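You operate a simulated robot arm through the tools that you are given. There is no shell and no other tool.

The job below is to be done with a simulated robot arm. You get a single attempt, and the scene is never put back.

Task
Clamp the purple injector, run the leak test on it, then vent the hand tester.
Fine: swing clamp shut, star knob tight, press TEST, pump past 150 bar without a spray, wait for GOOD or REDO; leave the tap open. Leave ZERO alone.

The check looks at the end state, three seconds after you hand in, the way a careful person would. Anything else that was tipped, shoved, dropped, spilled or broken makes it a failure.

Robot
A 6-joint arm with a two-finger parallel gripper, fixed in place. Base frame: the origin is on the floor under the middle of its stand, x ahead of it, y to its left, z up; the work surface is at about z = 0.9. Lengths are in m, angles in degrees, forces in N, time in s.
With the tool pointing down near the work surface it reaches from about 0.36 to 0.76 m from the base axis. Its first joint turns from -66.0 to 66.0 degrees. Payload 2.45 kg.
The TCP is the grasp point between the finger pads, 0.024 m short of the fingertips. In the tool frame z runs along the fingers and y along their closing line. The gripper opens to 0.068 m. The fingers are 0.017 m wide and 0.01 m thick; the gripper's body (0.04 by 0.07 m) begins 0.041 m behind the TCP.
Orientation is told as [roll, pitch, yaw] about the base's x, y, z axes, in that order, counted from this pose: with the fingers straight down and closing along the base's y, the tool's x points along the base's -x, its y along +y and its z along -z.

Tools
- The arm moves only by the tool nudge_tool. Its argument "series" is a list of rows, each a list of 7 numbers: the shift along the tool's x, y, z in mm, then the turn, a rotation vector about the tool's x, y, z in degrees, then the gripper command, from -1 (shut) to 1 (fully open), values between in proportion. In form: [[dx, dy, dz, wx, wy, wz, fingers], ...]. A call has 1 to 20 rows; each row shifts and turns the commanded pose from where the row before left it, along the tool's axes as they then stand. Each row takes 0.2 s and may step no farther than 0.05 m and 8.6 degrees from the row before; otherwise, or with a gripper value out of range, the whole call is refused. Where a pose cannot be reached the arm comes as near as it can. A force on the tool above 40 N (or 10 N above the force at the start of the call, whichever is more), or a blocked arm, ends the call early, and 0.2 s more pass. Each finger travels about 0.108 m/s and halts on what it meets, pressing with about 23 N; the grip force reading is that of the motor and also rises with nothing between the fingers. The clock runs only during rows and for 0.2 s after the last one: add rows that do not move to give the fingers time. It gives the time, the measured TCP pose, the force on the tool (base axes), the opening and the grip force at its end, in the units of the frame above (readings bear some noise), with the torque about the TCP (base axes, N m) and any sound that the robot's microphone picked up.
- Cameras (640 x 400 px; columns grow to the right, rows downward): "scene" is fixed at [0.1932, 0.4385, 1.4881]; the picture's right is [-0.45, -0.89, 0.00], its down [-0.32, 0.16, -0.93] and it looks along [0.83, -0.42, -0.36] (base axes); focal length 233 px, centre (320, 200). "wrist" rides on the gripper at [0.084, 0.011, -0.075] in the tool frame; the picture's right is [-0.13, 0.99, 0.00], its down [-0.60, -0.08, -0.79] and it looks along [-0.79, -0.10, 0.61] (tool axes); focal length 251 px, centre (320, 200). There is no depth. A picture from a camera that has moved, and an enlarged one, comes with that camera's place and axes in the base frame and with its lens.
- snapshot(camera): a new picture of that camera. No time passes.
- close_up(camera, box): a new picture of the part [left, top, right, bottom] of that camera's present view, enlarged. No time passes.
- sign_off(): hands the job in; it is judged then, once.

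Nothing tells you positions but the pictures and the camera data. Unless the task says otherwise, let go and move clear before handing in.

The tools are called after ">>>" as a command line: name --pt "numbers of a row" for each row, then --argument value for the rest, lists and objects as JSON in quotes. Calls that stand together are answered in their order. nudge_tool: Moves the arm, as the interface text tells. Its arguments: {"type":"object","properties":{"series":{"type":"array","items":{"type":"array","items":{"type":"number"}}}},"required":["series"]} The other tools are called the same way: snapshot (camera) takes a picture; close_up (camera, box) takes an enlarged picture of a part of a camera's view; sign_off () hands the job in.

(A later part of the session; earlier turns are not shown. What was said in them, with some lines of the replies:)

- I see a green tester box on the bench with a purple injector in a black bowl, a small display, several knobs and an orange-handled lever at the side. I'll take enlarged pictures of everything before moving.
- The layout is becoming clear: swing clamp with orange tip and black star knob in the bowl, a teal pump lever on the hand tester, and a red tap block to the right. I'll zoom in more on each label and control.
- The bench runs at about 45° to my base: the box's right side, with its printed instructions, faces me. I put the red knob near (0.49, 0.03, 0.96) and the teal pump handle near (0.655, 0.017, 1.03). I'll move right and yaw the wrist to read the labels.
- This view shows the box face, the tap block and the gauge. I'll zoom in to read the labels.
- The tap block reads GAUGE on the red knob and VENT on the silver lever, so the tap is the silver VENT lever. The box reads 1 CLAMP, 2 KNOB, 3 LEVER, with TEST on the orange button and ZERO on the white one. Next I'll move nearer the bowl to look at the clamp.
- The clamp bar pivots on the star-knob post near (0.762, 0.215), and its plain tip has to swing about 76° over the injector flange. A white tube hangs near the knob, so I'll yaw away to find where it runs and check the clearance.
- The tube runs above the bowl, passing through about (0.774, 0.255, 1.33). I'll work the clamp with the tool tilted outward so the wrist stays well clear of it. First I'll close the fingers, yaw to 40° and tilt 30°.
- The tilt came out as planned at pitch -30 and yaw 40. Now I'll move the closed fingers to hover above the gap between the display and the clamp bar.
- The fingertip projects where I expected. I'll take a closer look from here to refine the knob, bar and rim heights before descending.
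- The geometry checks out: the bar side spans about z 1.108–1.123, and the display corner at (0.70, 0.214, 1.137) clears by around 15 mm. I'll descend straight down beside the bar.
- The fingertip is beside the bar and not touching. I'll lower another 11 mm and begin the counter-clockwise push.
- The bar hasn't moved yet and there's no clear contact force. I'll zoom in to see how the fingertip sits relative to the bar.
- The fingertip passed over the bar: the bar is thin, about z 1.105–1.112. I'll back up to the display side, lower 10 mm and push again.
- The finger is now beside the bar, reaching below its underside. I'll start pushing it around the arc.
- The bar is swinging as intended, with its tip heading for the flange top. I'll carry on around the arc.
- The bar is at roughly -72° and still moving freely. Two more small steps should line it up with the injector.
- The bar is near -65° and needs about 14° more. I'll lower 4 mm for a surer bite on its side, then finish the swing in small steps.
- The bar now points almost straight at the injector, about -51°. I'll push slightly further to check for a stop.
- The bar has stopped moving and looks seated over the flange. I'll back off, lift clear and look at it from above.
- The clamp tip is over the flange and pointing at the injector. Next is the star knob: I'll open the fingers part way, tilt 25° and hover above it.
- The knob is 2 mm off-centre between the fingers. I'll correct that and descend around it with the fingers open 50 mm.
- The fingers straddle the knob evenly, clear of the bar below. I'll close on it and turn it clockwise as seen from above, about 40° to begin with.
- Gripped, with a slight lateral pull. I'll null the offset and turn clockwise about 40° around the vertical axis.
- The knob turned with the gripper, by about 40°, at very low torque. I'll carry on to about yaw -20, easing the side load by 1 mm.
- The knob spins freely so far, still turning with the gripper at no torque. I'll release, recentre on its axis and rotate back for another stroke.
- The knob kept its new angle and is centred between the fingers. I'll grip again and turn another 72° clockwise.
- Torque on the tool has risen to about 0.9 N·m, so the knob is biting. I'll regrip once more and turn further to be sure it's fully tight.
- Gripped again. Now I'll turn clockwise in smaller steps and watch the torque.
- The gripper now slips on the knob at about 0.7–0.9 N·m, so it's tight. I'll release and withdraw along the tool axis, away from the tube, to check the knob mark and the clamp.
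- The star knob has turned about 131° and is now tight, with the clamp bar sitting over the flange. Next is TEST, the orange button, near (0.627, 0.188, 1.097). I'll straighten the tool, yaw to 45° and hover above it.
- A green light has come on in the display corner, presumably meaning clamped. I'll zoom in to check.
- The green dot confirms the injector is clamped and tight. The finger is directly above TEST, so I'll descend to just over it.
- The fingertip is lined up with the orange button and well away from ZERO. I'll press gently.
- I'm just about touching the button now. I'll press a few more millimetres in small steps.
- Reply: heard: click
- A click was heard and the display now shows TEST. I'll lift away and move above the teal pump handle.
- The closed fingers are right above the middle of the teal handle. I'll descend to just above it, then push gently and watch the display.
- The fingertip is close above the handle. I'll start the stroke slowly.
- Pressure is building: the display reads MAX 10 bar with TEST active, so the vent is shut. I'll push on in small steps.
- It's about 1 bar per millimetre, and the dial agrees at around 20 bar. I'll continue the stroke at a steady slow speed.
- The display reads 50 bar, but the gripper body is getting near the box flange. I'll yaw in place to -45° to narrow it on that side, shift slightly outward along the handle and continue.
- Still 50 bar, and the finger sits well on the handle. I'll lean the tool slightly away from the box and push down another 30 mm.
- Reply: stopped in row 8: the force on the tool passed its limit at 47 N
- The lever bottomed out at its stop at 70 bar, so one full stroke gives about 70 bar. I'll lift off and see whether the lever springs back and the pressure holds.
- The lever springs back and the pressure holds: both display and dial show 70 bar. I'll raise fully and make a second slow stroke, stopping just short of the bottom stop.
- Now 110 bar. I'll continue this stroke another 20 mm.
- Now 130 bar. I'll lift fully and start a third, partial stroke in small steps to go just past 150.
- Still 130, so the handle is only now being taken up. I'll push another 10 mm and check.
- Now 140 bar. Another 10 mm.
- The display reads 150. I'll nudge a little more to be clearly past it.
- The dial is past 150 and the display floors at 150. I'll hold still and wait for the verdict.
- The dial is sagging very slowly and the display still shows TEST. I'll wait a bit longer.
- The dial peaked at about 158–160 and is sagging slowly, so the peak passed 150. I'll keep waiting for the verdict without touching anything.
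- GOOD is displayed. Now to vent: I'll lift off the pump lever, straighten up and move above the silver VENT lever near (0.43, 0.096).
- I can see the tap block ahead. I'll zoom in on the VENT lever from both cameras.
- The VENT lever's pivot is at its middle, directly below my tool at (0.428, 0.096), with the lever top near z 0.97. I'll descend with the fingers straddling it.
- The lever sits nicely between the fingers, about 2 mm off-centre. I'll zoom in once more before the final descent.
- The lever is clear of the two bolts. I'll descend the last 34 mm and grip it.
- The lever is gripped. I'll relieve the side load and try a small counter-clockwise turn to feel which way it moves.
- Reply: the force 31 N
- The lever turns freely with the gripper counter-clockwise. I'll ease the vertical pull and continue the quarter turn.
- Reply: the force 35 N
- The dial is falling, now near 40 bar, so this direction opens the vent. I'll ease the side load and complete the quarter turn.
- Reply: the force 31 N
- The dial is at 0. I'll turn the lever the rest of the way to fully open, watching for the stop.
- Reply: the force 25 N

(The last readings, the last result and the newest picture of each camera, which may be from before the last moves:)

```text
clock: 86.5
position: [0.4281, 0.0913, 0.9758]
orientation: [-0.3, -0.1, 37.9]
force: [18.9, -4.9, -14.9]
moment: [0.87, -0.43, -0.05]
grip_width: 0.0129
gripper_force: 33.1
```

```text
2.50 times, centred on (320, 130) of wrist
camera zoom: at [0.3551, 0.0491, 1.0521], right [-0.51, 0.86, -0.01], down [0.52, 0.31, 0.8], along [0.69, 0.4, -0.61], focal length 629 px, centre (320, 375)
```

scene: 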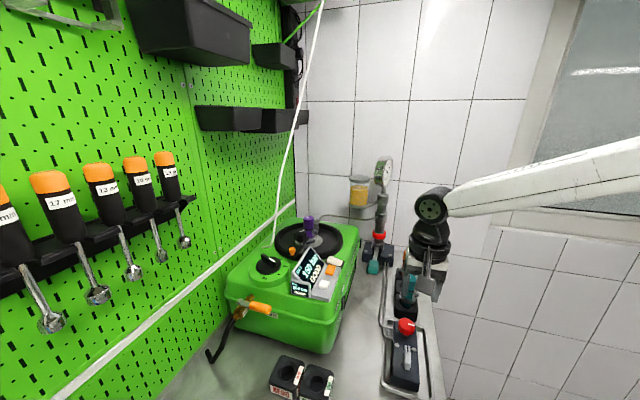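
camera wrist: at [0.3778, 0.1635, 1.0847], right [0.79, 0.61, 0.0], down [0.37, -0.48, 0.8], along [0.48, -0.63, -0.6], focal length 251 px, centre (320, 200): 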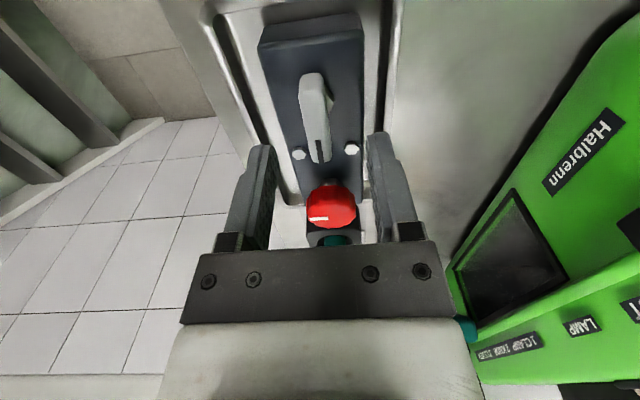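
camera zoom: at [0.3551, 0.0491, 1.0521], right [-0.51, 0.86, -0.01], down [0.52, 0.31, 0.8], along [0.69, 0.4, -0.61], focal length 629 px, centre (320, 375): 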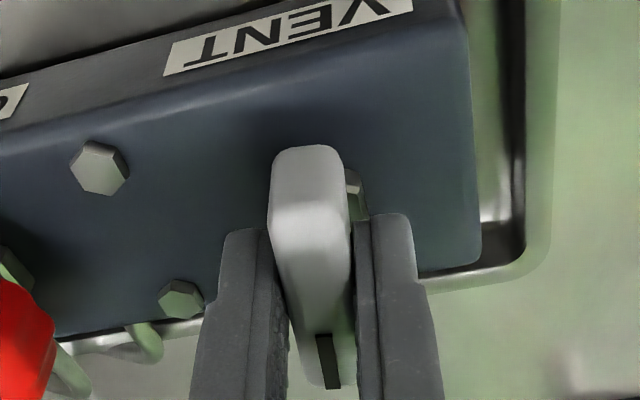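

About 83° turned with no resistance. One last small step to a full quarter turn.

>>> nudge_tool --pt "-1.2 -1.6 0 0 0 0 -1" --pt "0 0 0 0 0 -4 -1" --pt "0 0 0 0 0 -4 -1" --pt "0 0 0 0 0 0 -1"

>>> close_up --camera "wrist" --box '[220, 50, 420, 210]'

```text
clock: 87.5
position: [0.4291, 0.0924, 0.9759]
orientation: [-0.3, 0.3, 45.8]
force: [-6.1, 5.8, 11.3]
moment: [0.42, 0.34, -0.62]
grip_width: 0.013
gripper_force: 33.5
```

```text
2.50 times, centred on (320, 130) of wrist
camera zoom: at [0.3623, 0.0393, 1.0526], right [-0.62, 0.78, -0.01], down [0.48, 0.38, 0.79], along [0.62, 0.49, -0.61], focal length 629 px, centre (320, 375)
```

zoom: 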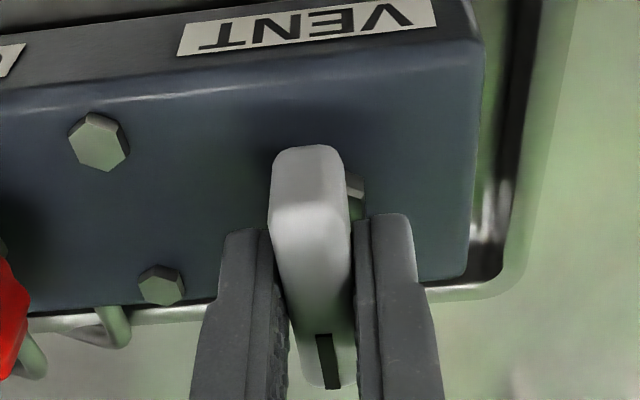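

The lever is at its open stop, with torque rising at 90°. I'll release, lift straight up and check everything.

>>> nudge_tool --pt "0 0 0 0 0 1.5 -1" --pt "0 0 0 0 0 0 0.3" --pt "0 0 0 0 0 0 0.3" --pt "0 0 0 0 0 0 0.3" --pt "0 0 -15 0 0 0 0.3" --pt "0 0 -25 0 0 0 0.3" --pt "0 0 -40 0 0 0 0.3" --pt "0 0 -40 0 0 0 0.3" --pt "0 0 -40 0 0 0 0.3" --pt "0 0 -40 0 0 0 0.3" --pt "0 0 -40 0 0 0 0.3" --pt "0 0 0 0 0 0 0.3"

>>> snapshot --camera "wrist"

>>> snapshot --camera "scene"

>>> close_up --camera "scene" --box '[365, 290, 455, 390]'

>>> close_up --camera "scene" --box '[240, 200, 400, 310]'

>>> close_up --camera "scene" --box '[365, 150, 405, 190]'

```text
clock: 90.2
position: [0.43, 0.0922, 1.2178]
orientation: [-0.3, 0.1, 44.4]
force: [-0.3, 0.0, 0.4]
moment: [-0.01, 0.01, -0.01]
grip_width: 0.044
gripper_force: 0.0
```

```text
taken
camera wrist: at [0.3611, 0.0414, 1.2934], right [-0.6, 0.8, -0.01], down [0.48, 0.37, 0.79], along [0.64, 0.47, -0.61], focal length 251 px, centre (320, 200)
```

wrist: 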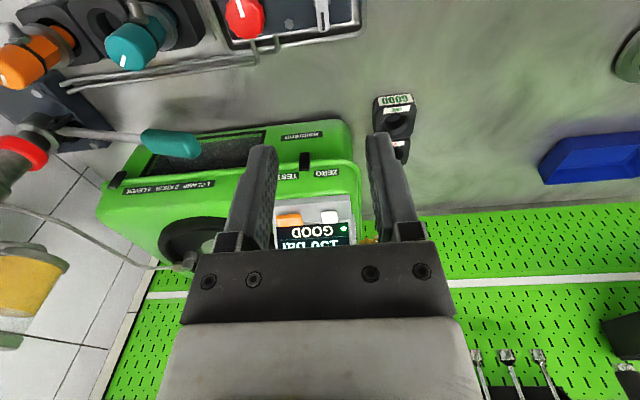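

```text
taken
```

scene: 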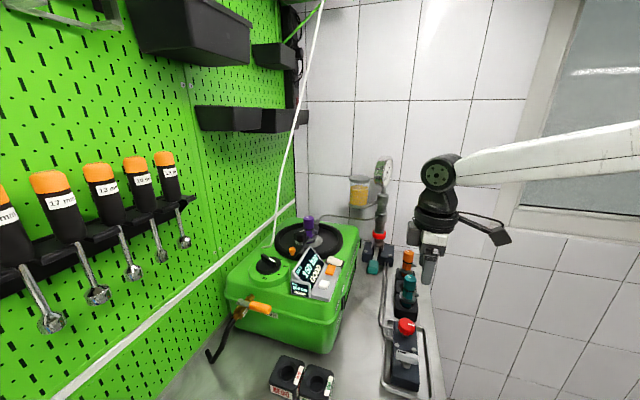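

```text
4.00 times, centred on (410, 340) of scene
camera zoom: at [0.1932, 0.4385, 1.4881], right [-0.45, -0.89, 0.0], down [-0.32, 0.16, -0.93], along [0.83, -0.42, -0.36], focal length 930 px, centre (-40, -360)
```

zoom: 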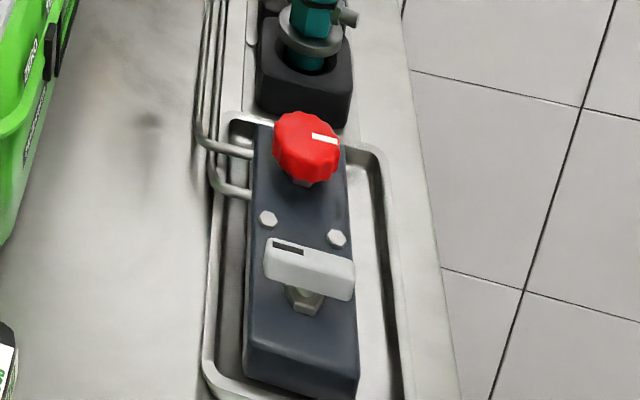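

```text
3.64 times, centred on (320, 255) of scene
camera zoom: at [0.1932, 0.4385, 1.4881], right [-0.45, -0.89, 0.0], down [-0.32, 0.16, -0.93], along [0.83, -0.42, -0.36], focal length 846 px, centre (320, 0)
```

zoom: 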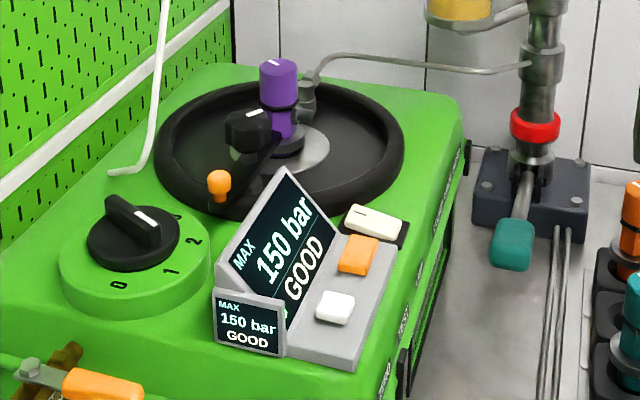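

```text
10.00 times, centred on (385, 170) of scene
camera zoom: at [0.1932, 0.4385, 1.4881], right [-0.45, -0.89, 0.0], down [-0.32, 0.16, -0.93], along [0.83, -0.42, -0.36], focal length 2326 px, centre (-330, 500)
```

zoom: 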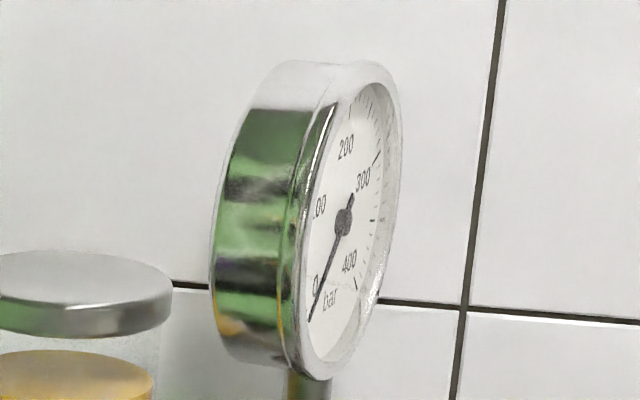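

Everything looks as it should: the clamp is shut and tight, the display shows MAX 150 bar and GOOD, and the dial reads 0. The VENT lever is fully open, ZERO wasn't touched and the arm is clear, so I'm handing in.

>>> sign_off

```text
The job is handed in.
```

The purple injector is clamped and the leak test came back **GOOD**. The hand tester is vented, and I've handed the job in.

- **Clamp:** the swing bar is shut over the injector flange and the star knob is tight. It turned about 131° before the gripper slipped on it, and the display's green light came on.
- **Leak test:** I pressed TEST and pumped slowly in three strokes, with no spray seen. The display showed MAX 150 bar, and I read the dial's peak as just under 160. GOOD appeared within about 10 seconds.
- **Vent:** the silver VENT lever is a full quarter turn open, against its stop, and the dial reads 0.

I didn't touch ZERO or the red GAUGE knob, and saw nothing else moved. On the first pump stroke the lever hit its bottom stop and the arm cut out at 47 N. It caused no visible damage, and I stopped short of the end after that.
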